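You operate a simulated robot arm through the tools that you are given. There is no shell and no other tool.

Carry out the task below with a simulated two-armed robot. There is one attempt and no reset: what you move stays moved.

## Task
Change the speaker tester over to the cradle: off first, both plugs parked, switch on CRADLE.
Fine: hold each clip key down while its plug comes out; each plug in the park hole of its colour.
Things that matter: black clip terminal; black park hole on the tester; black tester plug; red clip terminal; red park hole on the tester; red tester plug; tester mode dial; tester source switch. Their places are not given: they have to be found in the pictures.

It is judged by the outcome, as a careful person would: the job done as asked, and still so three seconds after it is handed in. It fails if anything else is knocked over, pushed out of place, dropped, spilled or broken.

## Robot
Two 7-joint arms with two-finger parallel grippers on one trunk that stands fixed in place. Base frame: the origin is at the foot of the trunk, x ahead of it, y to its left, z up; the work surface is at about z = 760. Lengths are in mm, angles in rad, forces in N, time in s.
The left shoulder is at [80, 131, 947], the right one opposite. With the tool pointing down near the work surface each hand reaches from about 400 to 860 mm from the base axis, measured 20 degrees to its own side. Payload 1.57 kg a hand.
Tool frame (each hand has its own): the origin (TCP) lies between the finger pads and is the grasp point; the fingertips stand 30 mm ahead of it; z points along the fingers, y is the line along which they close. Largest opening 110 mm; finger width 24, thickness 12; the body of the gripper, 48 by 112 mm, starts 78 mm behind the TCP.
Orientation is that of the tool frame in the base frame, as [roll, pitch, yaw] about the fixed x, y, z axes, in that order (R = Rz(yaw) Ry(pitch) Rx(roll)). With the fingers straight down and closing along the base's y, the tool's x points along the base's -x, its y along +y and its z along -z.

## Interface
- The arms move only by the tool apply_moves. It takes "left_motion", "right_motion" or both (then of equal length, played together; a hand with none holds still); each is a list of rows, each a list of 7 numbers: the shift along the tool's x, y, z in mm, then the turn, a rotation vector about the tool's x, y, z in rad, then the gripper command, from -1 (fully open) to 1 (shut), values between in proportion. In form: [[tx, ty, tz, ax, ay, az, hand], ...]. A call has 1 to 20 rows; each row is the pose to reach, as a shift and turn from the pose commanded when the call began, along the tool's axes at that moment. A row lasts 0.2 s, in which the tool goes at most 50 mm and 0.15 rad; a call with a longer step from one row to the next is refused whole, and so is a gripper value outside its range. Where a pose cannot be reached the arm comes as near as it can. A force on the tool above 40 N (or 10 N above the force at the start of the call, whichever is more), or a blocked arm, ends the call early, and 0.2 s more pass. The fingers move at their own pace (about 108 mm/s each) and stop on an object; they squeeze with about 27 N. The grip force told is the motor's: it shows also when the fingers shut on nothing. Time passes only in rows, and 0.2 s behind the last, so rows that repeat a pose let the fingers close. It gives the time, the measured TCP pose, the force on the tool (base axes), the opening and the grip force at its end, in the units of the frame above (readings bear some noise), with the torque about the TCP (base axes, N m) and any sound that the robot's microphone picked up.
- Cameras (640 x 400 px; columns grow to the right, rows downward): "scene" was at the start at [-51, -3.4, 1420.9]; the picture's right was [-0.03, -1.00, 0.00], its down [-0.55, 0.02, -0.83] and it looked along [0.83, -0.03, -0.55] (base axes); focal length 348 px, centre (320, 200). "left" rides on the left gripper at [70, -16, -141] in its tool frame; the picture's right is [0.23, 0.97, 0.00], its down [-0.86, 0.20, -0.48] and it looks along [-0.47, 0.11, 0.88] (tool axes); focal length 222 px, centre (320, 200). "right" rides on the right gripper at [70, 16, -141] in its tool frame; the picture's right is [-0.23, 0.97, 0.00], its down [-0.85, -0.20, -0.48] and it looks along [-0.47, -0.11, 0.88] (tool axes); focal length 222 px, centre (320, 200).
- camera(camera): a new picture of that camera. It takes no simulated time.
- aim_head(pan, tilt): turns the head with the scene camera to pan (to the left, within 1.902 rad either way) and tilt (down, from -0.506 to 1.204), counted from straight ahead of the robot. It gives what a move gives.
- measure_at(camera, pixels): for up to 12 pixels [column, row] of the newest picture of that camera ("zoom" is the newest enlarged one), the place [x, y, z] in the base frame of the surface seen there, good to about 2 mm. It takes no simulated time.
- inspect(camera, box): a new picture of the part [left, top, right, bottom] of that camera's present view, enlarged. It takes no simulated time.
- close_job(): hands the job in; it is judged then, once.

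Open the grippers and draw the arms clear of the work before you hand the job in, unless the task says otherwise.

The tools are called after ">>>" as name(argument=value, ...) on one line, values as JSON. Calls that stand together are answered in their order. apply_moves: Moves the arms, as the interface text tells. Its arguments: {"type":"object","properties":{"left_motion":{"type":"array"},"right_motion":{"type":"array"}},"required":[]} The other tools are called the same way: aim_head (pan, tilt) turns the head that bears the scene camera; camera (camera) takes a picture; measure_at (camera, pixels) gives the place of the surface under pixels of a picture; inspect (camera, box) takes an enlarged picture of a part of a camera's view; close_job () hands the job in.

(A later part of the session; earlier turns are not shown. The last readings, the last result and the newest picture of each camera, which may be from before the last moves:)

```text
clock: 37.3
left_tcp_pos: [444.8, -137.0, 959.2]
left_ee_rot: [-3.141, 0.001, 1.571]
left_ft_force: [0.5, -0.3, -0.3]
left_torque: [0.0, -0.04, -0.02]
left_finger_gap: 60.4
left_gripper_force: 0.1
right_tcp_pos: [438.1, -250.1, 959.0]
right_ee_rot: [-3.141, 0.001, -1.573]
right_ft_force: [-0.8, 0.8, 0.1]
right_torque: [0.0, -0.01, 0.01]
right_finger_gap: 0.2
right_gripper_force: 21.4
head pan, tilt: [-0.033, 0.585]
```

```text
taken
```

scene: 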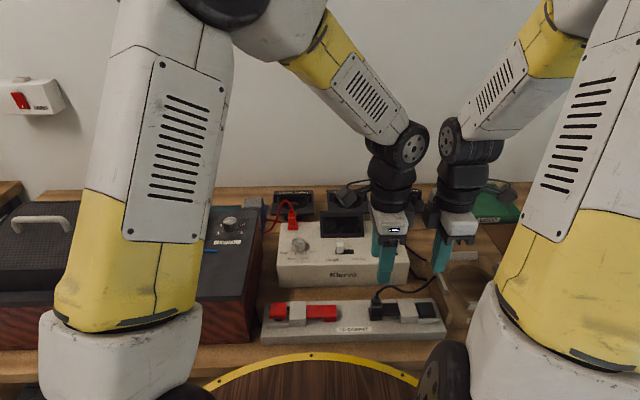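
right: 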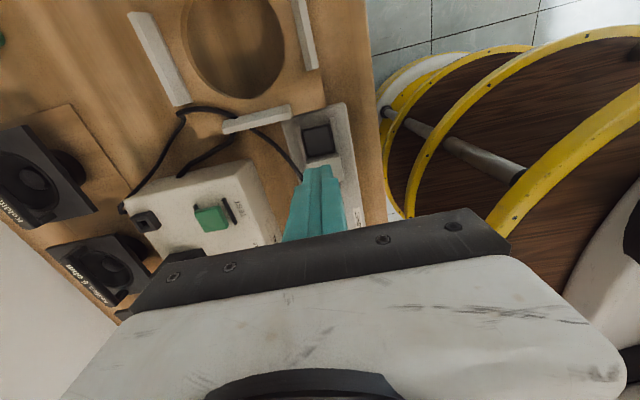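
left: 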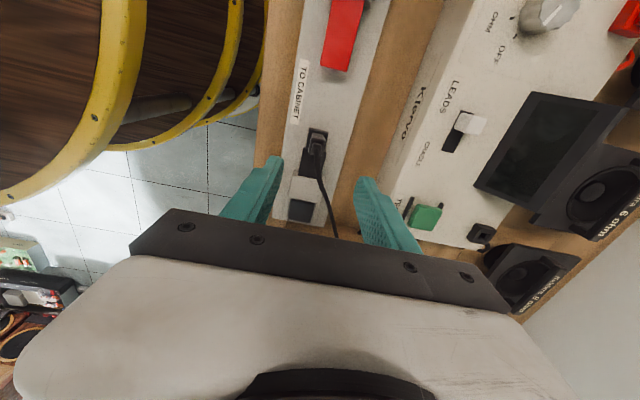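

The wrists are near each other but clear. I enlarge the left view to measure the black plug (around 315,145).

>>> inspect(camera="left", box=[268, 115, 364, 175])

>>> measure_at(camera="zoom", pixels=[[310, 120], [290, 150], [340, 150], [312, 165], [312, 190], [280, 190], [345, 190], [312, 220], [312, 250], [330, 290], [280, 290], [370, 330]])

```text
6.67 times, centred on (316, 145) of left
```

zoom: 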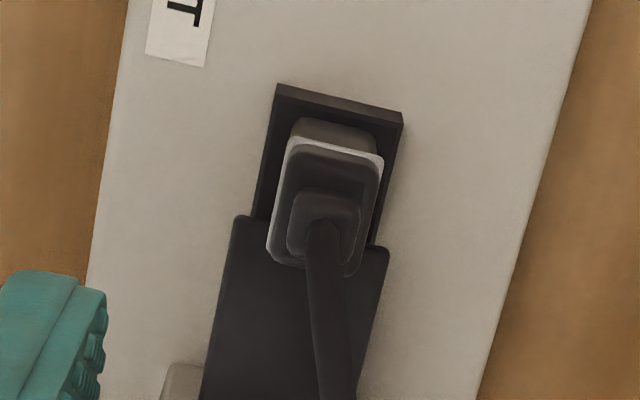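

```text
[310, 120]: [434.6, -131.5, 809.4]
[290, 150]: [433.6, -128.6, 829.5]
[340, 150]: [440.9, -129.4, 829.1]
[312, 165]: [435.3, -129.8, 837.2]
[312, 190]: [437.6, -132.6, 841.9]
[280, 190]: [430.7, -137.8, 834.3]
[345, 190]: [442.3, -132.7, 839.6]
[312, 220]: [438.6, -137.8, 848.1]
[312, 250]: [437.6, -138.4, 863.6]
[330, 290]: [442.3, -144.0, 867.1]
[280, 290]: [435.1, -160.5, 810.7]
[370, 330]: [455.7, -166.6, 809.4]
```

Black plug centre is about (440, -139.5). I lower the left hand to z≈843 around it, still open.

>>> apply_moves(left_motion=[[0, -0.8, 30, 0, 0, 0, -0.1], [0, -0.8, 60, 0, 0, 0, -0.1], [0, -0.8, 90, 0, 0, 0, -0.1], [0, -0.8, 115, 0, 0, 0, -0.1], [0, -0.8, 115, 0, 0, 0, -0.1]])

>>> camera(camera="scene")

>>> inspect(camera="scene", box=[350, 250, 470, 340])

>>> inspect(camera="left", box=[220, 90, 400, 210])

```text
clock: 38.5
left_tcp_pos: [440.9, -137.4, 841.2]
left_ee_rot: [3.14, 0.001, 1.57]
left_ft_force: [-0.2, 0.0, -0.3]
left_torque: [0.02, -0.01, -0.01]
left_finger_gap: 60.5
left_gripper_force: 0.1
right_tcp_pos: [438.3, -249.1, 958.2]
right_ee_rot: [3.141, 0.0, -1.573]
right_ft_force: [0.1, -0.1, -0.1]
right_torque: [0.0, -0.03, -0.01]
right_finger_gap: 0.0
right_gripper_force: 21.4
head pan, tilt: [-0.033, 0.585]
```

```text
taken
```

scene: 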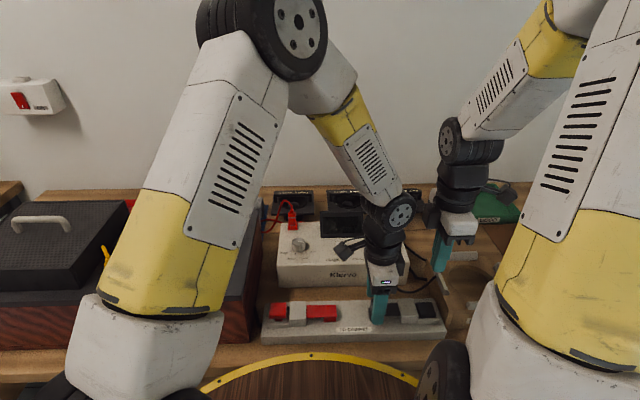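

```text
4.44 times, centred on (410, 295) of scene
```

zoom: 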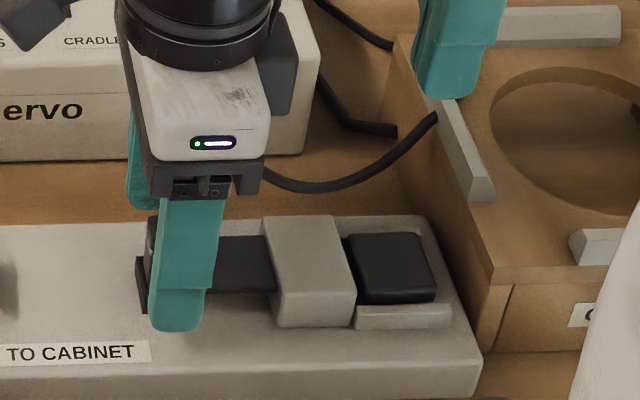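

```text
3.33 times, centred on (310, 150) of left
```

zoom: 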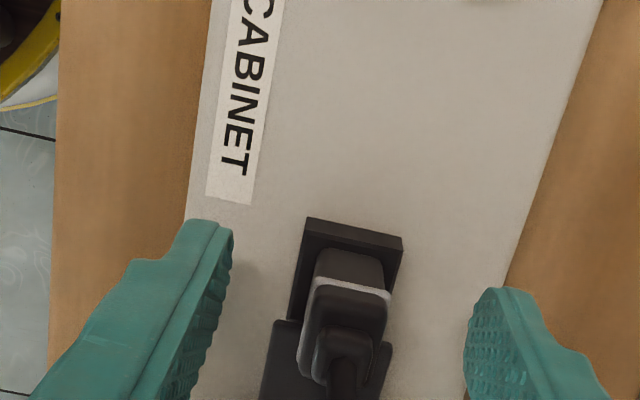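

The fingers straddle the black plug. I measure the near finger's y-range against the lever end, then close.

>>> inspect(camera="scene", box=[360, 280, 420, 330])

>>> measure_at(camera="zoom", pixels=[[160, 300], [225, 300], [190, 340], [260, 200], [290, 250], [330, 250]])

```text
8.00 times, centred on (390, 305) of scene
```

zoom: 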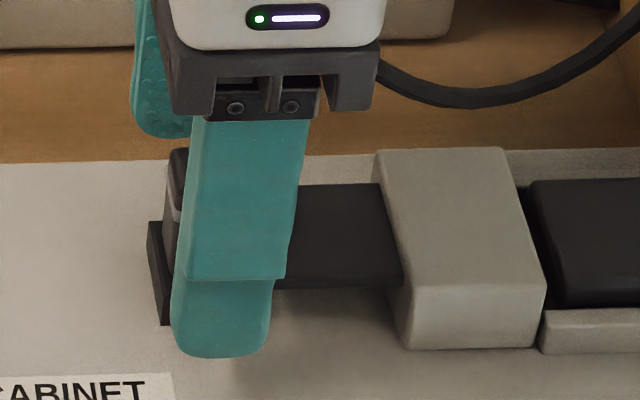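

```text
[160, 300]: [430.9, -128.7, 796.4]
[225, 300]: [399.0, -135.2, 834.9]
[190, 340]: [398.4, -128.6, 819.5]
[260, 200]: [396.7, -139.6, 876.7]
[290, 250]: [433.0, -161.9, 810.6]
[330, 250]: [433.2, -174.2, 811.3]
```

Finger spans y≈-125 to -147, clear of the lever end near -151. I close on the black plug.

>>> apply_moves(left_motion=[[0, 0, 0, 0, 0, 0, 0.3], [0, 0, 0, 0, 0, 0, 0.8], [0, 0, 0, 0, 0, 0, 0.9], [0, 0, 0, 0, 0, 0, 0.9]])

>>> inspect(camera="left", box=[220, 90, 400, 210])

>>> inspect(camera="scene", box=[350, 250, 470, 340])

```text
clock: 39.5
left_tcp_pos: [440.7, -137.1, 840.8]
left_ee_rot: [-3.141, -0.002, 1.571]
left_ft_force: [-10.5, -1.0, 0.6]
left_torque: [0.03, 0.43, 0.01]
left_finger_gap: 15.8
left_gripper_force: 27.0
right_tcp_pos: [438.0, -250.1, 960.1]
right_ee_rot: [-3.14, 0.0, -1.572]
right_ft_force: [0.1, -0.1, 0.7]
right_torque: [-0.04, 0.0, 0.0]
right_finger_gap: 0.1
right_gripper_force: 20.8
head pan, tilt: [-0.033, 0.585]
```

```text
3.33 times, centred on (310, 150) of left
```

zoom: 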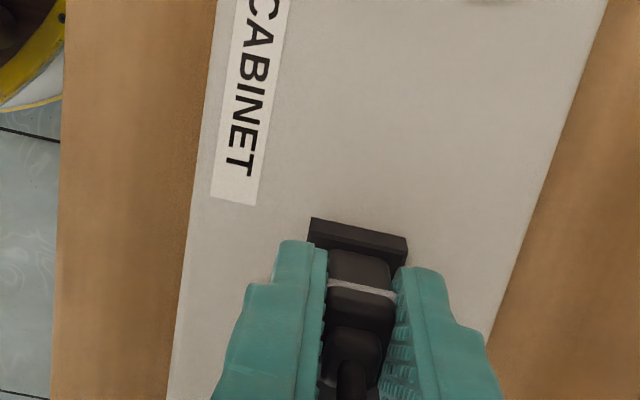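

```text
4.44 times, centred on (410, 295) of scene
```

zoom: 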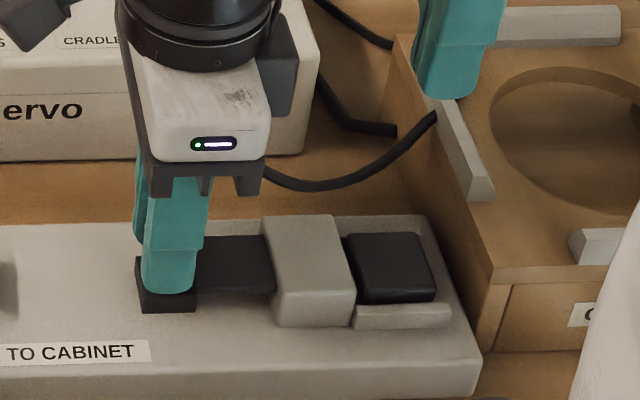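

The black plug is held (opening 15.8). The right hand now descends to just above the black key, at z≈844.

>>> apply_moves(right_motion=[[1, 0, 30, 0, 0, 0, 1], [1, 0, 60, 0, 0, 0, 1], [1, 0, 90, 0, 0, 0, 1], [1, 0, 110, 0, 0, 0, 1], [1, 0, 115, 0, 0, 0, 1]], left_motion=[[0, -1, 0, 0, 0, 0, 0.9], [0, -1, 0, 0, 0, 0, 0.9], [0, -1, 0, 0, 0, 0, 0.9], [0, -1, 0, 0, 0, 0, 0.9], [0, -1, 0, 0, 0, 0, 0.9]])

>>> camera(camera="scene")

>>> inspect(camera="scene", box=[350, 250, 470, 340])

>>> inspect(camera="right", box=[240, 80, 400, 230])

```text
clock: 40.7
left_tcp_pos: [440.0, -137.1, 841.7]
left_ee_rot: [3.142, 0.0, 1.569]
left_ft_force: [-3.6, 0.1, -5.5]
left_torque: [-0.05, 0.15, -0.03]
left_finger_gap: 15.8
left_gripper_force: 27.0
right_tcp_pos: [434.5, -249.1, 843.3]
right_ee_rot: [3.14, -0.001, -1.571]
right_ft_force: [0.5, -0.5, -0.7]
right_torque: [-0.01, -0.01, -0.02]
right_finger_gap: 0.1
right_gripper_force: 21.0
head pan, tilt: [-0.033, 0.585]
```

```text
taken
```

scene: 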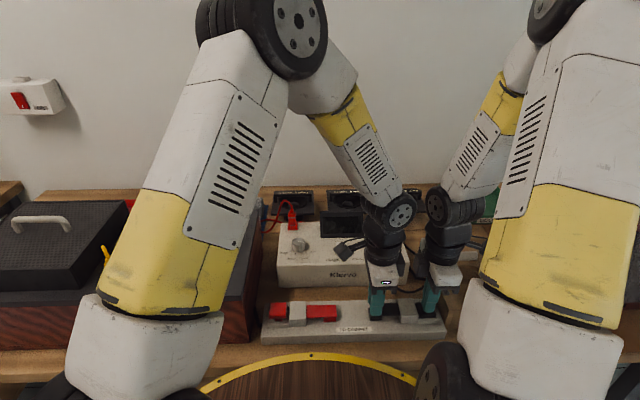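

```text
4.44 times, centred on (410, 295) of scene
```

zoom: 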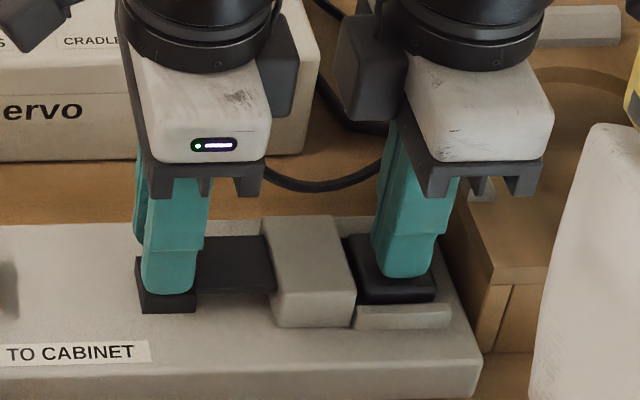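

```text
2.67 times, centred on (320, 155) of right
```

zoom: 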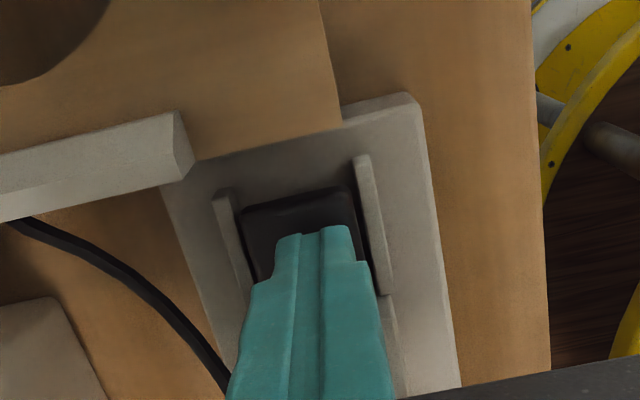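

Right fingertips are over the black key, about 3 mm toward its front rail; I shift +3 in x and press down in 2 mm steps to about z 834.

>>> apply_moves(right_motion=[[0, -3, 0, 0, 0, 0, 1], [0, -3, 3, 0, 0, 0, 1], [0, -3, 5, 0, 0, 0, 1], [0, -3, 7, 0, 0, 0, 1], [0, -3, 8.5, 0, 0, 0, 1], [0, -3, 9.5, 0, 0, 0, 1], [0, -3, 9.5, 0, 0, 0, 1]])

>>> inspect(camera="scene", box=[350, 250, 470, 340])

```text
clock: 42.3
left_tcp_pos: [439.9, -137.5, 841.7]
left_ee_rot: [3.139, 0.001, 1.569]
left_ft_force: [-3.2, -2.3, -5.3]
left_torque: [-0.01, 0.07, 0.01]
left_finger_gap: 15.9
left_gripper_force: 26.7
right_tcp_pos: [441.4, -250.7, 834.0]
right_ee_rot: [-3.139, -0.001, -1.57]
right_ft_force: [3.0, -0.3, 19.4]
right_torque: [-0.02, -0.03, -0.05]
right_finger_gap: 0.0
right_gripper_force: 21.7
head pan, tilt: [-0.033, 0.585]
```

```text
4.44 times, centred on (410, 295) of scene
```

zoom: 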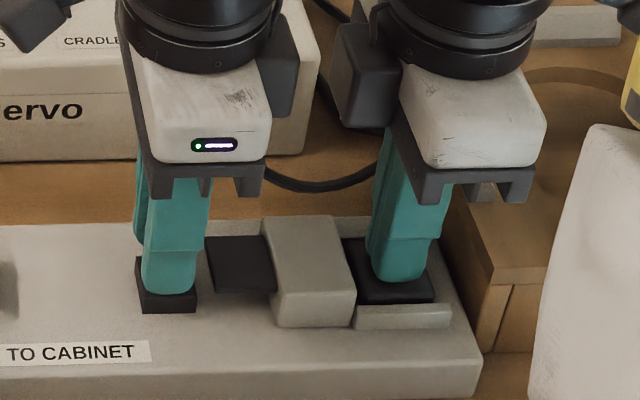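

The black lever has drawn back from the plug (gap at 197–207). I press 0.7 mm more to be sure the key is fully down.

>>> apply_moves(right_motion=[[0, 0, 0.7, 0, 0, 0, 1], [0, 0, 0.7, 0, 0, 0, 1]])

>>> inspect(camera="scene", box=[360, 280, 420, 330])

```text
clock: 42.9
left_tcp_pos: [440.1, -136.1, 842.4]
left_ee_rot: [3.14, 0.001, 1.571]
left_ft_force: [0.3, -1.3, -1.1]
left_torque: [0.01, 0.0, -0.01]
left_finger_gap: 16.1
left_gripper_force: 27.0
right_tcp_pos: [439.1, -250.3, 833.4]
right_ee_rot: [-3.14, 0.0, -1.571]
right_ft_force: [1.8, -1.2, 37.1]
right_torque: [-0.06, -0.03, 0.12]
right_finger_gap: 0.3
right_gripper_force: 21.2
head pan, tilt: [-0.033, 0.585]
```

```text
8.00 times, centred on (390, 305) of scene
```

zoom: 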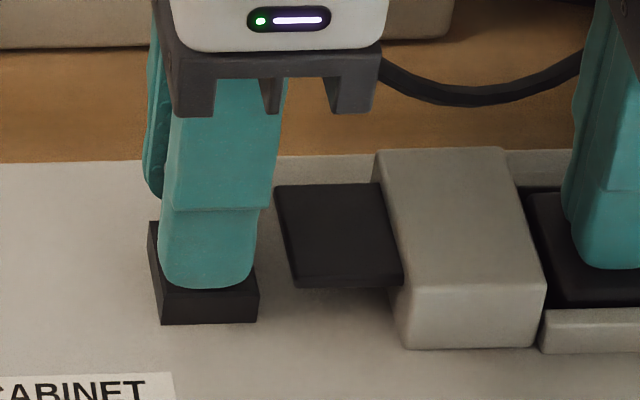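

Key is bottomed (37 N), and the load on the left hand vanished — the plug is free. The left lifts it straight up while the right holds the key.

>>> apply_moves(left_motion=[[0, 0, -3, 0, 0, 0, 0.9], [0, 0, -6, 0, 0, 0, 0.9], [0, 0, -11, 0, 0, 0, 0.9], [0, 0, -18, 0, 0, 0, 0.9], [0, 0, -26, 0, 0, 0, 0.9], [0, 0, -36, 0, 0, 0, 0.9], [0, 0, -48, 0, 0, 0, 0.9], [0, 0, -60, 0, 0, 0, 0.9], [0, 0, -60, 0, 0, 0, 0.9]])

>>> inspect(camera="scene", box=[350, 250, 470, 340])

```text
clock: 44.9
left_tcp_pos: [439.2, -136.1, 901.7]
left_ee_rot: [3.141, 0.001, 1.569]
left_ft_force: [-0.2, -0.7, -1.3]
left_torque: [0.02, 0.02, 0.01]
left_finger_gap: 16.1
left_gripper_force: 26.7
right_tcp_pos: [439.9, -250.0, 832.9]
right_ee_rot: [-3.139, -0.001, -1.571]
right_ft_force: [9.7, -6.2, 44.3]
right_torque: [-0.21, -0.28, -0.07]
right_finger_gap: 0.1
right_gripper_force: 21.3
head pan, tilt: [-0.033, 0.585]
```

```text
4.44 times, centred on (410, 295) of scene
```

zoom: 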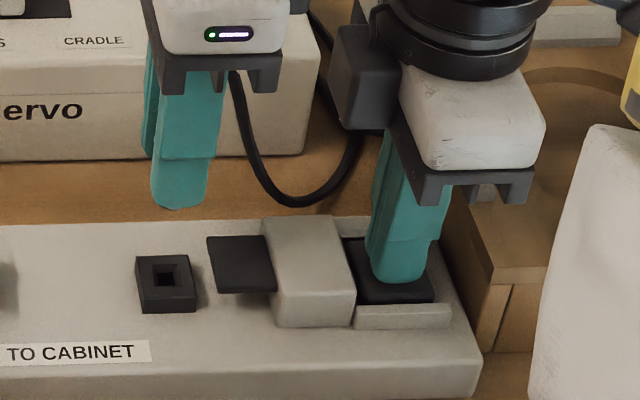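

The black plug is out. Before moving I measure its pin relative to the left TCP.

>>> inspect(camera="scene", box=[366, 272, 414, 302])

>>> measure_at(camera="zoom", pixels=[[230, 345], [240, 340], [250, 345], [230, 335], [220, 345], [210, 340], [260, 340], [280, 330], [290, 320]])

```text
13.33 times, centred on (390, 287) of scene
```

zoom: 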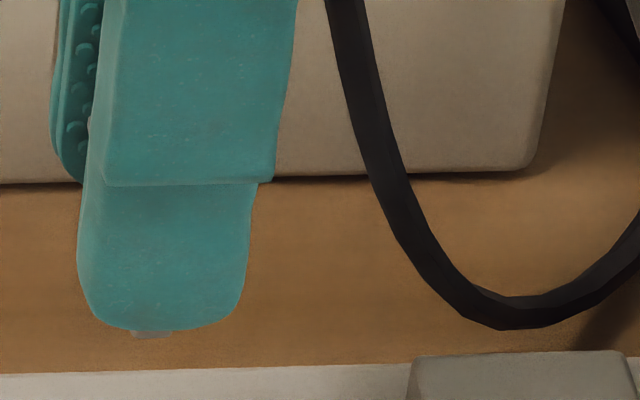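

```text
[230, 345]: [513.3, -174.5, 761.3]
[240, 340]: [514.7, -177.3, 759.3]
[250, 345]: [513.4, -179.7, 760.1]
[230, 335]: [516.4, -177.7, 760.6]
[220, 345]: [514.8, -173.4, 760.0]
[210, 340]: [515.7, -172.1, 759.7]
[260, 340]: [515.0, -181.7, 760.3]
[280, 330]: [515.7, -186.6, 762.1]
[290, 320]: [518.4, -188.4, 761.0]
```

I read the visible pin tip at (150,334).

>>> measure_at(camera="zoom", pixels=[[150, 334], [140, 334], [162, 334], [155, 332], [100, 300], [230, 300], [165, 300], [165, 100]])

```text
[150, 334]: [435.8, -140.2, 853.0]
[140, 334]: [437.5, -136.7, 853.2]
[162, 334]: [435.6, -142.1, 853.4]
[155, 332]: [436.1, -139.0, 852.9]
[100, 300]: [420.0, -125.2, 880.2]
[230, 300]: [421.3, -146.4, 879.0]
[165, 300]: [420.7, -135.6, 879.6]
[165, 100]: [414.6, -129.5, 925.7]
```

Pin centre is about (439.6, -139.4), i.e. (0, -3.2) from the left TCP, with its tip 49 below. Now the right releases the key by lifting straight up, then goes out to the right.

>>> apply_moves(right_motion=[[0, 0, -20, 0, 0, 0, 1], [0, 0, -60, 0, 0, 0, 1], [0, 0, -105, 0, 0, 0, 1], [5, 0, -150, 0, 0, 0, 1], [35, 0, -185, 0, 0, 0, 1], [70, 0, -215, 0, 0, 0, 1], [105, 0, -245, 0, 0, 0, 1], [140, 0, -265, 0, 0, 0, 1], [140, 0, -265, 0, 0, 0, 1]])

>>> camera(camera="scene")

>>> inspect(camera="scene", box=[350, 210, 490, 340])

```text
clock: 46.9
left_tcp_pos: [439.9, -135.4, 900.6]
left_ee_rot: [-3.141, 0.001, 1.569]
left_ft_force: [-0.7, 0.3, -0.1]
left_torque: [-0.01, 0.01, 0.0]
left_finger_gap: 15.8
left_gripper_force: 26.5
right_tcp_pos: [437.5, -386.8, 1098.0]
right_ee_rot: [-3.141, 0.0, -1.571]
right_ft_force: [-0.3, 0.0, -0.3]
right_torque: [0.0, -0.01, -0.02]
right_finger_gap: 0.0
right_gripper_force: 20.9
head pan, tilt: [-0.033, 0.585]
```

```text
taken
```

scene: 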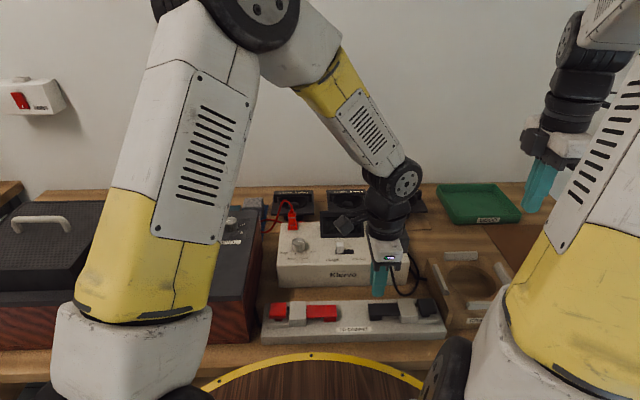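

```text
3.08 times, centred on (420, 275) of scene
```

zoom: 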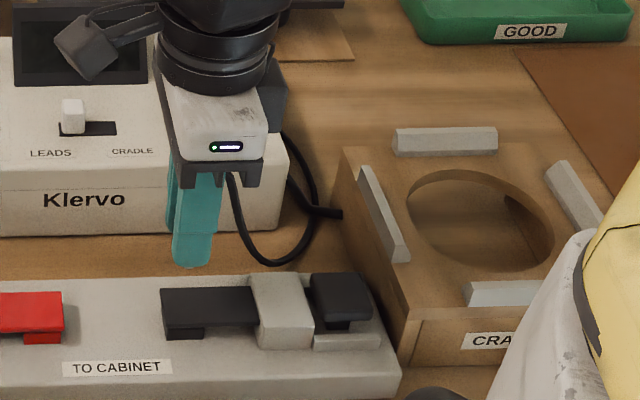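

Right is clear, cable hangs freely. I lift the left hand to z≈975 and carry the black plug to above the black park hole near (695, -202).

>>> apply_moves(left_motion=[[0, 0, -25, 0, 0, 0, 0.9], [0, 0, -50, 0, 0, 0, 0.9], [0, 0, -75, 0, 0, 0, 0.9], [-8, 32, -75, 0, 0, 0, 0.9], [-16, 64, -75, 0, 0, 0, 0.9], [-25, 96, -75, 0, 0, 0, 0.9], [-33, 128, -75, 0, 0, 0, 0.9], [-41, 160, -75, 0, 0, 0, 0.9], [-50, 192, -75, 0, 0, 0, 0.9], [-58, 224, -75, 0, 0, 0, 0.9], [-66, 255, -75, 0, 0, 0, 0.9], [-66, 255, -75, 0, 0, 0, 0.9]])

>>> camera(camera="scene")

>>> camera(camera="left")

>>> inspect(camera="scene", box=[360, 186, 424, 242])

```text
clock: 49.5
left_tcp_pos: [695.9, -203.4, 976.6]
left_ee_rot: [-3.141, -0.002, 1.57]
left_ft_force: [-0.4, 0.7, 0.3]
left_torque: [0.02, 0.01, 0.0]
left_finger_gap: 15.9
left_gripper_force: 26.7
right_tcp_pos: [438.5, -386.9, 1097.3]
right_ee_rot: [-3.14, 0.0, -1.572]
right_ft_force: [-0.5, 0.4, 0.1]
right_torque: [0.02, -0.02, 0.01]
right_finger_gap: 0.1
right_gripper_force: 21.5
head pan, tilt: [-0.033, 0.585]
```

```text
taken
```

scene: 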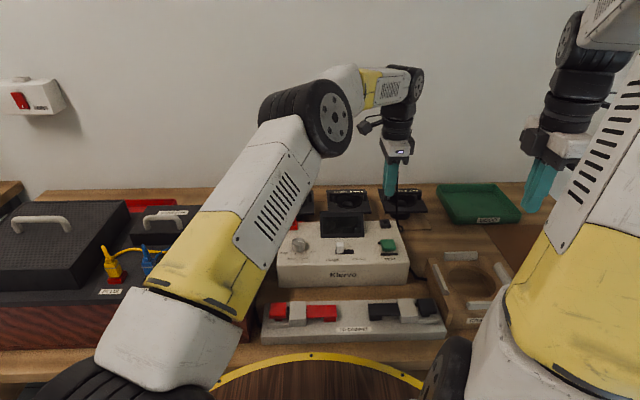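

```text
taken
```

left: 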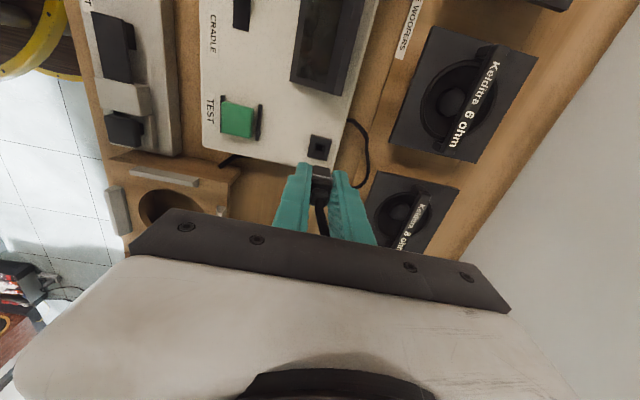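

```text
7.14 times, centred on (392, 214) of scene
```

zoom: 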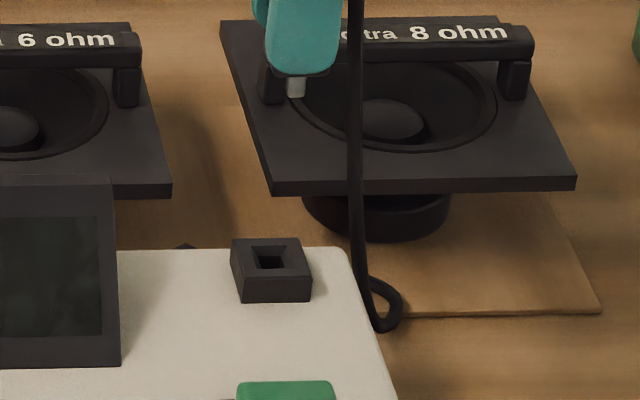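

The plug hangs above the hole. I measure hole rim and pin in this enlargement.

>>> measure_at(camera="zoom", pixels=[[238, 243], [296, 243], [243, 274], [305, 273], [272, 243], [272, 274], [240, 258], [302, 258], [297, 85], [292, 90], [302, 90], [297, 94]])

>>> inspect(camera="left", box=[280, 120, 360, 190])

>>> measure_at(camera="zoom", pixels=[[300, 80], [400, 110], [260, 200], [360, 220], [320, 150], [270, 130], [380, 170], [330, 100], [310, 215]])

```text
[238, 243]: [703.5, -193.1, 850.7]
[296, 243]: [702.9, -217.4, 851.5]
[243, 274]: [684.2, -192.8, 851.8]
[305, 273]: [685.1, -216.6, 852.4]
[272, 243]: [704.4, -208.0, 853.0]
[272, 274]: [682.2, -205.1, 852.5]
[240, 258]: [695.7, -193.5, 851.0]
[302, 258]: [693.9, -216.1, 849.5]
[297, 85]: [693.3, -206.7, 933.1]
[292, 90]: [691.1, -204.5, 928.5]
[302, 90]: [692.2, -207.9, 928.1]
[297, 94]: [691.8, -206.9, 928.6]
```

```text
5.71 times, centred on (320, 155) of left
```

zoom: 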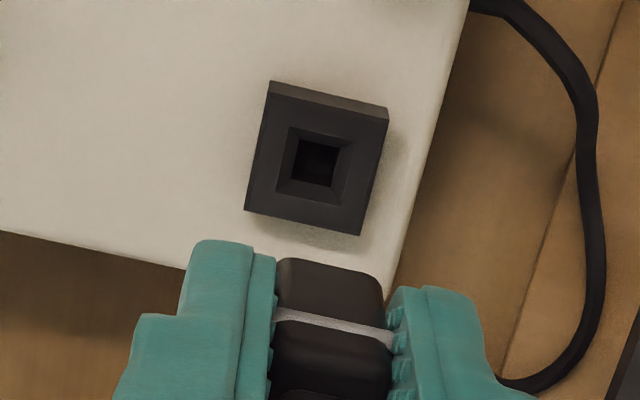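

```text
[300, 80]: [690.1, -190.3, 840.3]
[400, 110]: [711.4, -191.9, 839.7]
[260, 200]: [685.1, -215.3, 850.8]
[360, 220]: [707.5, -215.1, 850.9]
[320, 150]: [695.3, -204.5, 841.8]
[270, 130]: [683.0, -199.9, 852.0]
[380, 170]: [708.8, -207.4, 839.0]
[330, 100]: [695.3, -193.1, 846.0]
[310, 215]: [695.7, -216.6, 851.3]
```

Hole centre is (694.6, -204.8); the pin is about (695, -206.2). I shift +1.4 in y, -0.3 in x and descend until the tip is just above the rim.

>>> apply_moves(left_motion=[[1.4, -0.3, 22, 0, 0, 0, 0.9], [1.4, -0.3, 44, 0, 0, 0, 0.9], [1.4, -0.3, 65, 0, 0, 0, 0.9], [1.4, -0.3, 65, 0, 0, 0, 0.9]])

>>> inspect(camera="scene", box=[373, 208, 397, 226])

>>> inspect(camera="left", box=[280, 120, 360, 190])

```text
clock: 50.5
left_tcp_pos: [694.6, -200.4, 912.0]
left_ee_rot: [-3.141, 0.0, 1.57]
left_ft_force: [0.6, -0.1, -0.3]
left_torque: [-0.01, -0.03, -0.02]
left_finger_gap: 16.0
left_gripper_force: 26.8
right_tcp_pos: [439.5, -386.6, 1098.3]
right_ee_rot: [-3.142, 0.001, -1.573]
right_ft_force: [0.3, -0.3, 1.1]
right_torque: [-0.01, 0.04, 0.01]
right_finger_gap: 0.0
right_gripper_force: 21.4
head pan, tilt: [-0.033, 0.585]
```

```text
16.00 times, centred on (385, 217) of scene
```

zoom: 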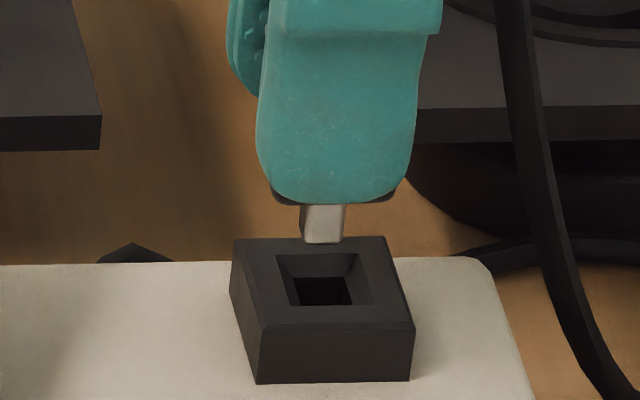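

```text
5.71 times, centred on (320, 155) of left
```

zoom: 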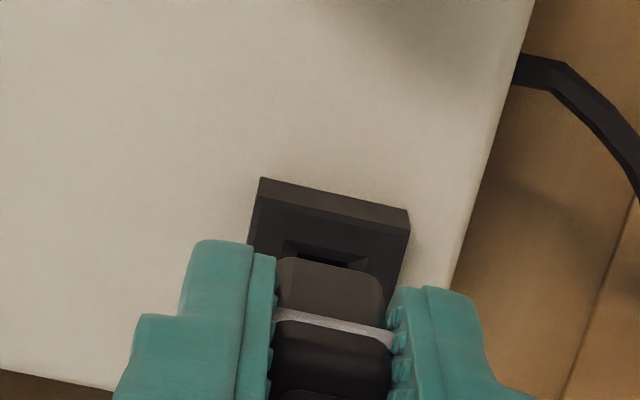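

Pin tip is just above the opening. I measure pin and rim in the same scene enlargement.

>>> inspect(camera="scene", box=[373, 208, 397, 226])

>>> measure_at(camera="zoom", pixels=[[315, 225], [325, 225], [337, 225], [325, 237], [325, 215], [245, 245], [380, 245], [265, 315], [400, 315], [320, 245], [330, 316], [325, 290]])

```text
16.00 times, centred on (385, 217) of scene
```

zoom: 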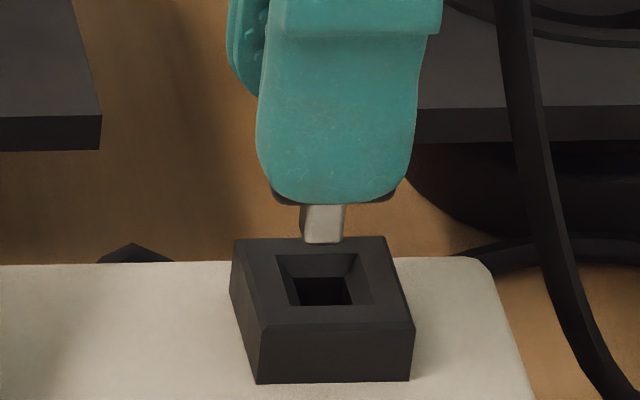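

```text
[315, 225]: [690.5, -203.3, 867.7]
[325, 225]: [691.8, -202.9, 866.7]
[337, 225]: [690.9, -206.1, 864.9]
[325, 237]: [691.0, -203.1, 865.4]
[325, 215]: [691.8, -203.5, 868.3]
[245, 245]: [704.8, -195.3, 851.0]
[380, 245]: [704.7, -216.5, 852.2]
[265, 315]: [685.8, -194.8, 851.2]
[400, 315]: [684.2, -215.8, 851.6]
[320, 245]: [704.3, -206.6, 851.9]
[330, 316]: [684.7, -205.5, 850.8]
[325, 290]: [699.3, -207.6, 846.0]
```

The pin now sits about 1.9 mm too far in +y; x is right. I shift -1.9 in y and lower gently into the chamfer.

>>> apply_moves(left_motion=[[-1.9, 0, 0, 0, 0, 0, 0.9], [-1.9, 0, 4, 0, 0, 0, 0.9], [-1.9, 0, 8, 0, 0, 0, 0.9], [-1.9, 0, 8, 0, 0, 0, 0.9]])

>>> inspect(camera="scene", box=[373, 208, 397, 226])

>>> measure_at(camera="zoom", pixels=[[315, 250], [325, 250], [337, 250], [325, 260], [245, 245], [380, 245], [265, 315], [400, 315]])

```text
clock: 51.5
left_tcp_pos: [694.6, -202.2, 904.5]
left_ee_rot: [-3.141, 0.0, 1.569]
left_ft_force: [0.4, -0.6, -1.4]
left_torque: [0.0, -0.03, 0.02]
left_finger_gap: 15.6
left_gripper_force: 26.7
right_tcp_pos: [438.7, -387.0, 1097.0]
right_ee_rot: [-3.141, -0.001, -1.573]
right_ft_force: [0.6, 0.6, -0.3]
right_torque: [0.0, -0.01, 0.02]
right_finger_gap: 0.0
right_gripper_force: 21.9
head pan, tilt: [-0.033, 0.585]
```

```text
16.00 times, centred on (385, 217) of scene
```

zoom: 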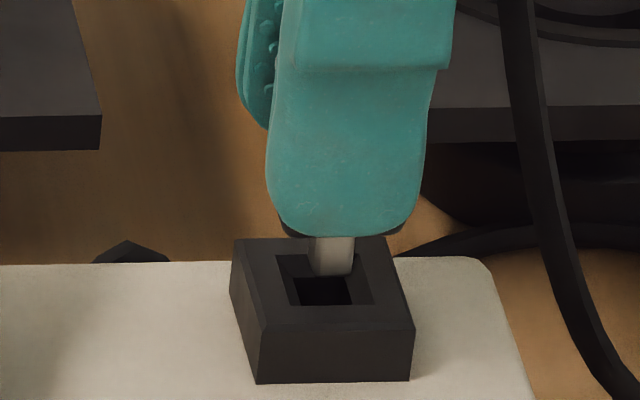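

```text
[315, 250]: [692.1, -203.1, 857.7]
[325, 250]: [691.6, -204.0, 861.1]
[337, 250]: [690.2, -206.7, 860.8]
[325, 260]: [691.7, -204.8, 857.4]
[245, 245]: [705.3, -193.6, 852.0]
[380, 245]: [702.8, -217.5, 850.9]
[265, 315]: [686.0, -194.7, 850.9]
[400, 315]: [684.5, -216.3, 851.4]
```

Pin is within about 0.5 mm of the hole centre. I continue down 10 mm in small steps.

>>> apply_moves(left_motion=[[0.4, 0, 2, 0, 0, 0, 0.9], [0.4, 0, 4.5, 0, 0, 0, 0.9], [0.4, 0, 7, 0, 0, 0, 0.9], [0.4, 0, 9, 0, 0, 0, 0.9], [0.4, 0, 11, 0, 0, 0, 0.9], [0.4, 0, 11, 0, 0, 0, 0.9]])

>>> inspect(camera="scene", box=[373, 208, 397, 226])

>>> inspect(camera="left", box=[280, 120, 360, 190])

```text
clock: 52.9
left_tcp_pos: [695.2, -201.4, 892.8]
left_ee_rot: [3.142, 0.0, 1.569]
left_ft_force: [0.1, -0.5, 0.2]
left_torque: [-0.03, -0.02, 0.0]
left_finger_gap: 16.1
left_gripper_force: 27.1
right_tcp_pos: [438.3, -387.1, 1098.1]
right_ee_rot: [3.14, 0.0, -1.572]
right_ft_force: [-0.5, 0.3, 0.3]
right_torque: [0.0, -0.02, 0.01]
right_finger_gap: 0.0
right_gripper_force: 20.6
head pan, tilt: [-0.033, 0.585]
```

```text
16.00 times, centred on (385, 217) of scene
```

zoom: 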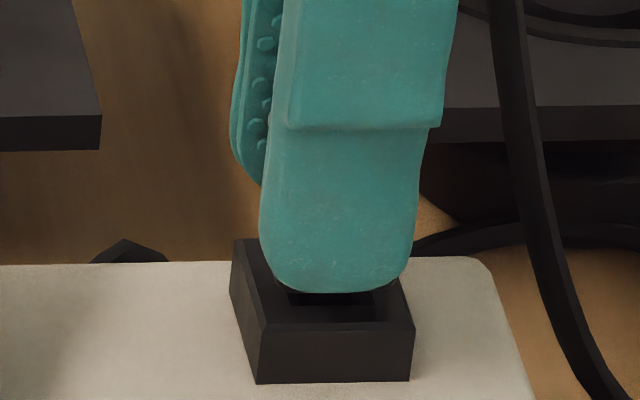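

```text
5.71 times, centred on (320, 155) of left
```

zoom: 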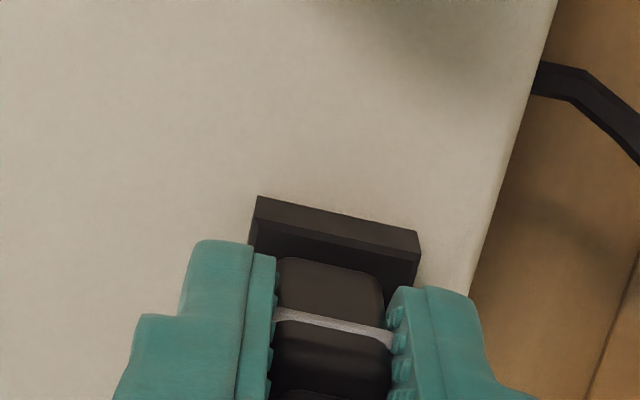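

The pin is in the hole without load. I lower the remaining few millimetres until it seats.

>>> apply_moves(left_motion=[[0, 0, 1.5, 0, 0, 0, 0.9], [0, 0, 3, 0, 0, 0, 0.9], [0, 0, 4, 0, 0, 0, 0.9], [0, 0, 5, 0, 0, 0, 0.9], [0, 0, 5.8, 0, 0, 0, 0.9], [0, 0, 5.8, 0, 0, 0, 0.9]])

>>> inspect(camera="scene", box=[373, 208, 397, 226])

>>> inspect(camera="left", box=[280, 120, 360, 190])

```text
clock: 54.3
left_tcp_pos: [695.3, -204.4, 888.6]
left_ee_rot: [3.137, 0.004, 1.571]
left_ft_force: [1.7, 0.9, 25.8]
left_torque: [0.07, 0.04, 0.02]
left_finger_gap: 15.7
left_gripper_force: 27.0
right_tcp_pos: [436.4, -387.2, 1097.1]
right_ee_rot: [-3.139, 0.001, -1.572]
right_ft_force: [-0.2, -0.5, 0.3]
right_torque: [-0.02, 0.01, 0.03]
right_finger_gap: 0.1
right_gripper_force: 21.7
head pan, tilt: [-0.033, 0.585]
```

```text
16.00 times, centred on (385, 217) of scene
```

zoom: 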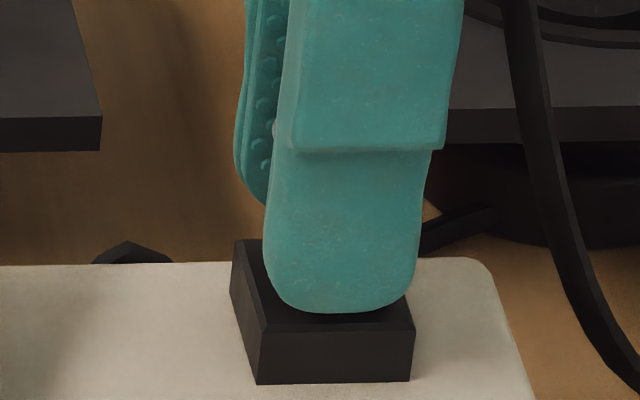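

```text
5.71 times, centred on (320, 155) of left
```

zoom: 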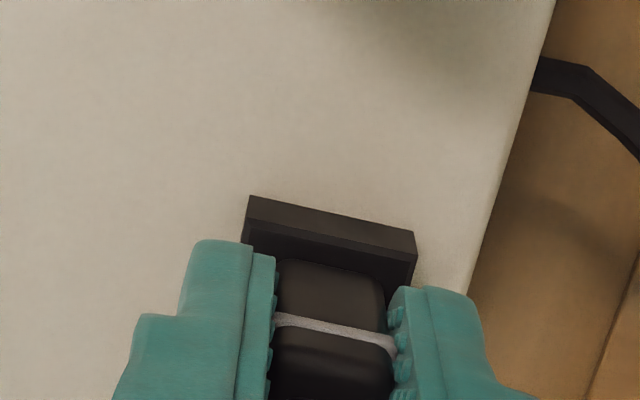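

Seated: 26 N at TCP 888.6, as expected. I relax, open the left hand and check that the plug stays.

>>> apply_moves(left_motion=[[0, 0, -0.5, 0, 0, 0, 0.7], [0, 0, -1, 0, 0, 0, 0.3], [0, 0, -1, 0, 0, 0, 0.1], [0, 0, -1, 0, 0, 0, 0.1]])

>>> inspect(camera="left", box=[250, 100, 390, 210])

>>> inspect(camera="scene", box=[364, 186, 424, 232])

```text
clock: 55.3
left_tcp_pos: [694.1, -202.5, 887.9]
left_ee_rot: [3.139, -0.001, 1.57]
left_ft_force: [0.4, 1.1, -0.1]
left_torque: [0.01, 0.01, 0.0]
left_finger_gap: 49.3
left_gripper_force: 0.1
right_tcp_pos: [439.0, -386.1, 1097.5]
right_ee_rot: [-3.141, 0.0, -1.573]
right_ft_force: [-0.3, -0.1, -0.6]
right_torque: [0.02, 0.06, -0.03]
right_finger_gap: 0.2
right_gripper_force: 21.3
head pan, tilt: [-0.033, 0.585]
```

```text
3.64 times, centred on (320, 155) of left
```

zoom: 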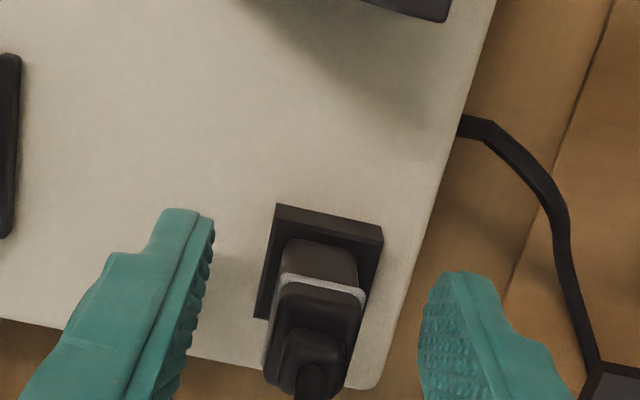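

```text
8.70 times, centred on (394, 209) of scene
```

zoom: 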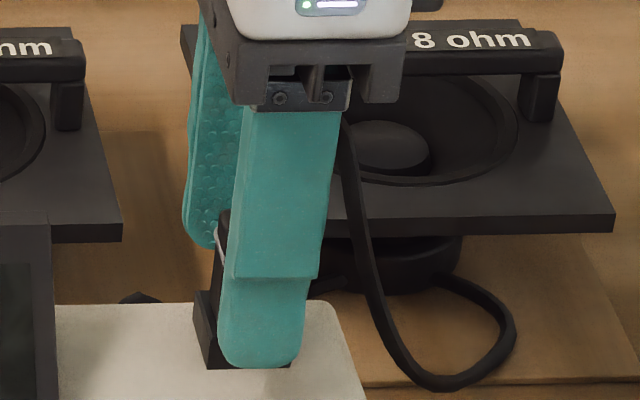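

The black plug stands seated. I lift the left hand straight up and then check both plugs.

>>> apply_moves(left_motion=[[0, 0, -15, 0, 0, 0, 0.1], [0, 0, -40, 0, 0, 0, 0.1], [0, 0, -75, 0, 0, 0, 0.1], [0, 0, -115, 0, 0, 0, 0.1], [0, 0, -115, 0, 0, 0, 0.1]])

>>> inspect(camera="scene", box=[250, 170, 450, 330])

>>> inspect(camera="scene", box=[364, 186, 424, 232])

```text
clock: 56.5
left_tcp_pos: [695.6, -201.8, 1003.2]
left_ee_rot: [-3.141, 0.002, 1.568]
left_ft_force: [0.2, -0.4, -0.2]
left_torque: [0.01, -0.02, 0.01]
left_finger_gap: 49.7
left_gripper_force: 0.1
right_tcp_pos: [438.3, -387.1, 1097.4]
right_ee_rot: [-3.14, 0.001, -1.573]
right_ft_force: [-0.5, -0.8, 0.6]
right_torque: [0.01, 0.02, 0.03]
right_finger_gap: 0.0
right_gripper_force: 21.4
head pan, tilt: [-0.033, 0.585]
```

```text
2.50 times, centred on (350, 250) of scene
```

zoom: 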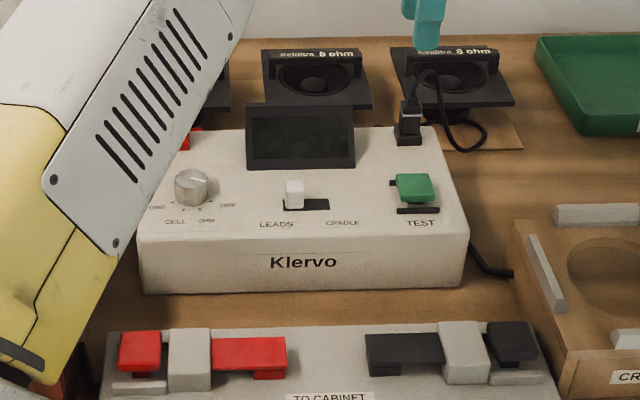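

```text
8.70 times, centred on (394, 209) of scene
```

zoom: 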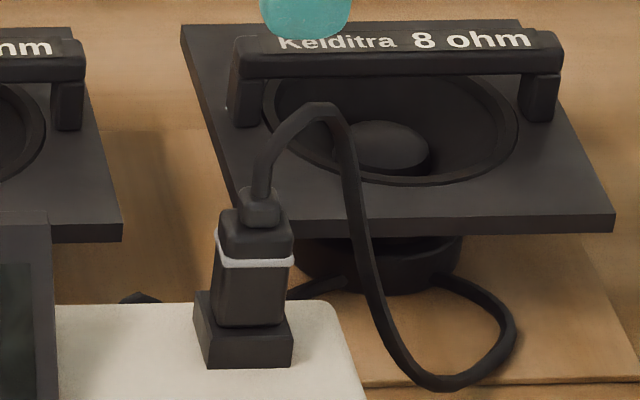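

Black is parked, red still parked, levers both closed. Next the switch: the left hand closes and moves to above and +y of the knob, near (591, -45), z≈960.

>>> apply_moves(left_motion=[[26, -17.5, 0, 0, 0, 0, 0.1], [52, -35, 0, 0, 0, 0, 0.5], [78, -52.5, 0, 0, 0, 0, 1], [105, -70, 10, 0, 0, 0, 1], [131, -87.5, 25, 0, 0, 0, 1], [157, -105, 43, 0, 0, 0, 1], [157, -105, 43, 0, 0, 0, 1]])

>>> camera(camera="scene")

>>> camera(camera="left")

>>> inspect(camera="scene", box=[310, 220, 382, 265])

>>> measure_at(camera="zoom", pixels=[[270, 180], [290, 180], [305, 180], [285, 220], [270, 220], [305, 220], [380, 235], [430, 235], [280, 160], [300, 160], [350, 230], [290, 200]])

```text
clock: 58.1
left_tcp_pos: [588.0, -48.2, 961.5]
left_ee_rot: [3.14, -0.001, 1.568]
left_ft_force: [-0.8, 0.0, 0.6]
left_torque: [-0.02, -0.01, 0.02]
left_finger_gap: 0.2
left_gripper_force: 21.1
right_tcp_pos: [438.4, -386.5, 1097.0]
right_ee_rot: [3.14, 0.0, -1.572]
right_ft_force: [-0.2, -0.1, -0.3]
right_torque: [0.02, 0.01, -0.03]
right_finger_gap: 0.0
right_gripper_force: 22.0
head pan, tilt: [-0.033, 0.585]
```

```text
taken
```

scene: 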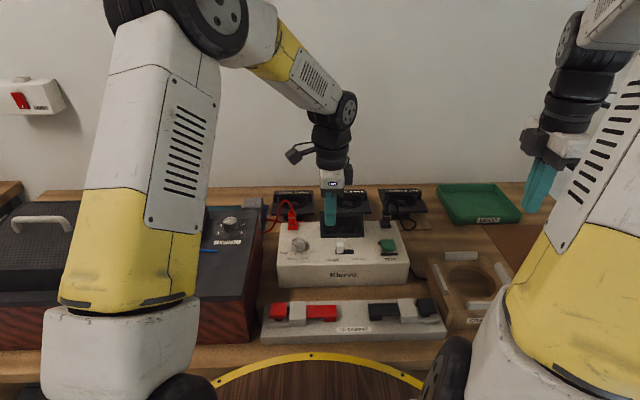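

```text
taken
```

left: 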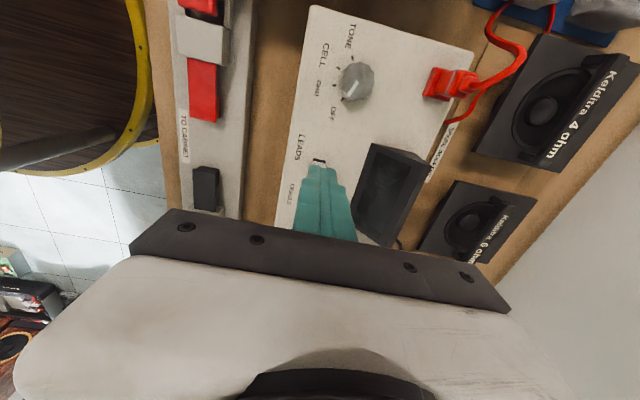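

```text
8.89 times, centred on (346, 242) of scene
```

zoom: 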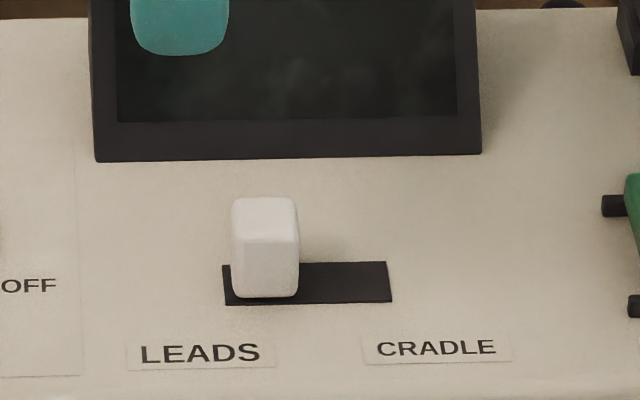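

```text
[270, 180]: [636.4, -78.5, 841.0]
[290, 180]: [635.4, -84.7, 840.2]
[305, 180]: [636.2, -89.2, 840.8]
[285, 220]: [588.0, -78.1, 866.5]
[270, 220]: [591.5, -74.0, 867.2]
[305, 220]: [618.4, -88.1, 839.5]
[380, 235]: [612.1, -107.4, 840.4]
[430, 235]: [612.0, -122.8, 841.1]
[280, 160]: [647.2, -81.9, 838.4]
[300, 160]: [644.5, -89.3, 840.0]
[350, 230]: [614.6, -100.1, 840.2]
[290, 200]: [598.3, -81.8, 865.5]
```

The knob spans y≈-63 to -81, travel about 23 mm toward CRADLE. I shift to y≈-40, x≈592 and descend to z≈875 beside it.

>>> apply_moves(left_motion=[[8, 4, 0, 0, 0, 0, 1], [8, 4, 30, 0, 0, 0, 1], [8, 4, 60, 0, 0, 0, 1], [8, 4, 86, 0, 0, 0, 1], [8, 4, 86, 0, 0, 0, 1]])

>>> inspect(camera="scene", box=[310, 220, 382, 265])

>>> measure_at(camera="zoom", pixels=[[180, 240], [150, 240], [205, 240], [180, 270], [265, 270], [240, 250]])

```text
clock: 59.3
left_tcp_pos: [593.2, -37.8, 872.0]
left_ee_rot: [-3.141, 0.0, 1.568]
left_ft_force: [-0.3, -0.3, 1.3]
left_torque: [-0.03, 0.01, 0.02]
left_finger_gap: 0.0
left_gripper_force: 21.6
right_tcp_pos: [438.2, -386.8, 1098.6]
right_ee_rot: [3.141, 0.0, -1.572]
right_ft_force: [-0.1, -1.1, 0.6]
right_torque: [-0.04, 0.02, -0.03]
right_finger_gap: 0.0
right_gripper_force: 20.8
head pan, tilt: [-0.033, 0.585]
```

```text
8.89 times, centred on (346, 242) of scene
```

zoom: 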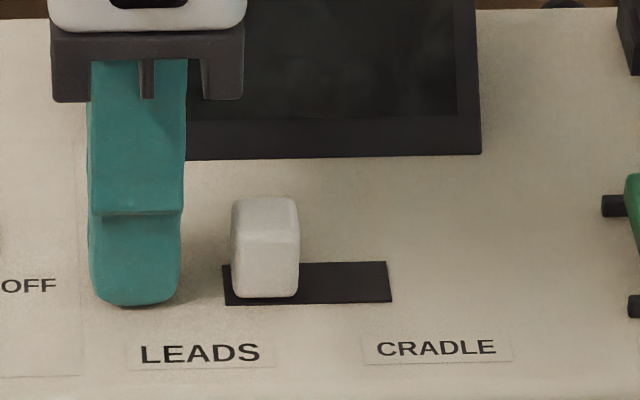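

```text
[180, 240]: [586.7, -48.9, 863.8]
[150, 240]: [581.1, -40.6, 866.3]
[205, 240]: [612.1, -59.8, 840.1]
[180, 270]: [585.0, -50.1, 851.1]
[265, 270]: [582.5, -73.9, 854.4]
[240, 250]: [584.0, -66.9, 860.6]
```

The finger is beside the knob with a 13 mm gap (182 to 231 px). I push toward -y in small steps, 33 mm in all, then check.

>>> apply_moves(left_motion=[[-8, 0, -1, 0, 0, 0, 1], [-13, 0, -1, 0, 0, 0, 1], [-17, 0, -1, 0, 0, 0, 1], [-21, 0, -1, 0, 0, 0, 1], [-25, 0, -1, 0, 0, 0, 1], [-29, 0, -1, 0, 0, 0, 1], [-33, 0, -1, 0, 0, 0, 1], [-33, 0, -1, 0, 0, 0, 1]])

>>> inspect(camera="scene", box=[310, 220, 382, 265])

```text
clock: 61.1
left_tcp_pos: [593.4, -71.8, 875.4]
left_ee_rot: [3.139, 0.0, 1.569]
left_ft_force: [-0.9, 0.8, 0.2]
left_torque: [-0.01, 0.01, 0.0]
left_finger_gap: 0.0
left_gripper_force: 21.1
right_tcp_pos: [439.3, -386.7, 1096.6]
right_ee_rot: [-3.141, 0.001, -1.573]
right_ft_force: [-0.9, 0.7, 1.3]
right_torque: [0.0, 0.03, 0.03]
right_finger_gap: 0.0
right_gripper_force: 21.4
head pan, tilt: [-0.033, 0.585]
```

```text
8.89 times, centred on (346, 242) of scene
```

zoom: 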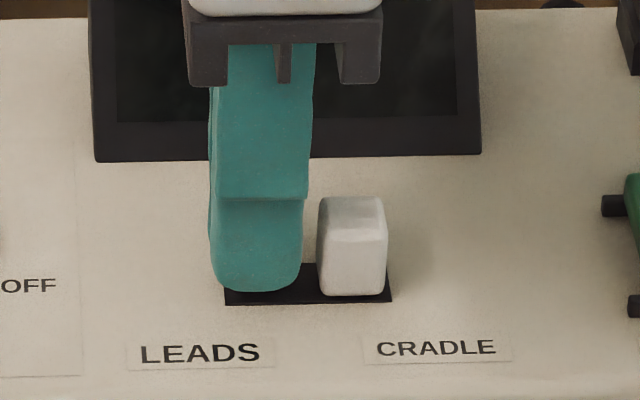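

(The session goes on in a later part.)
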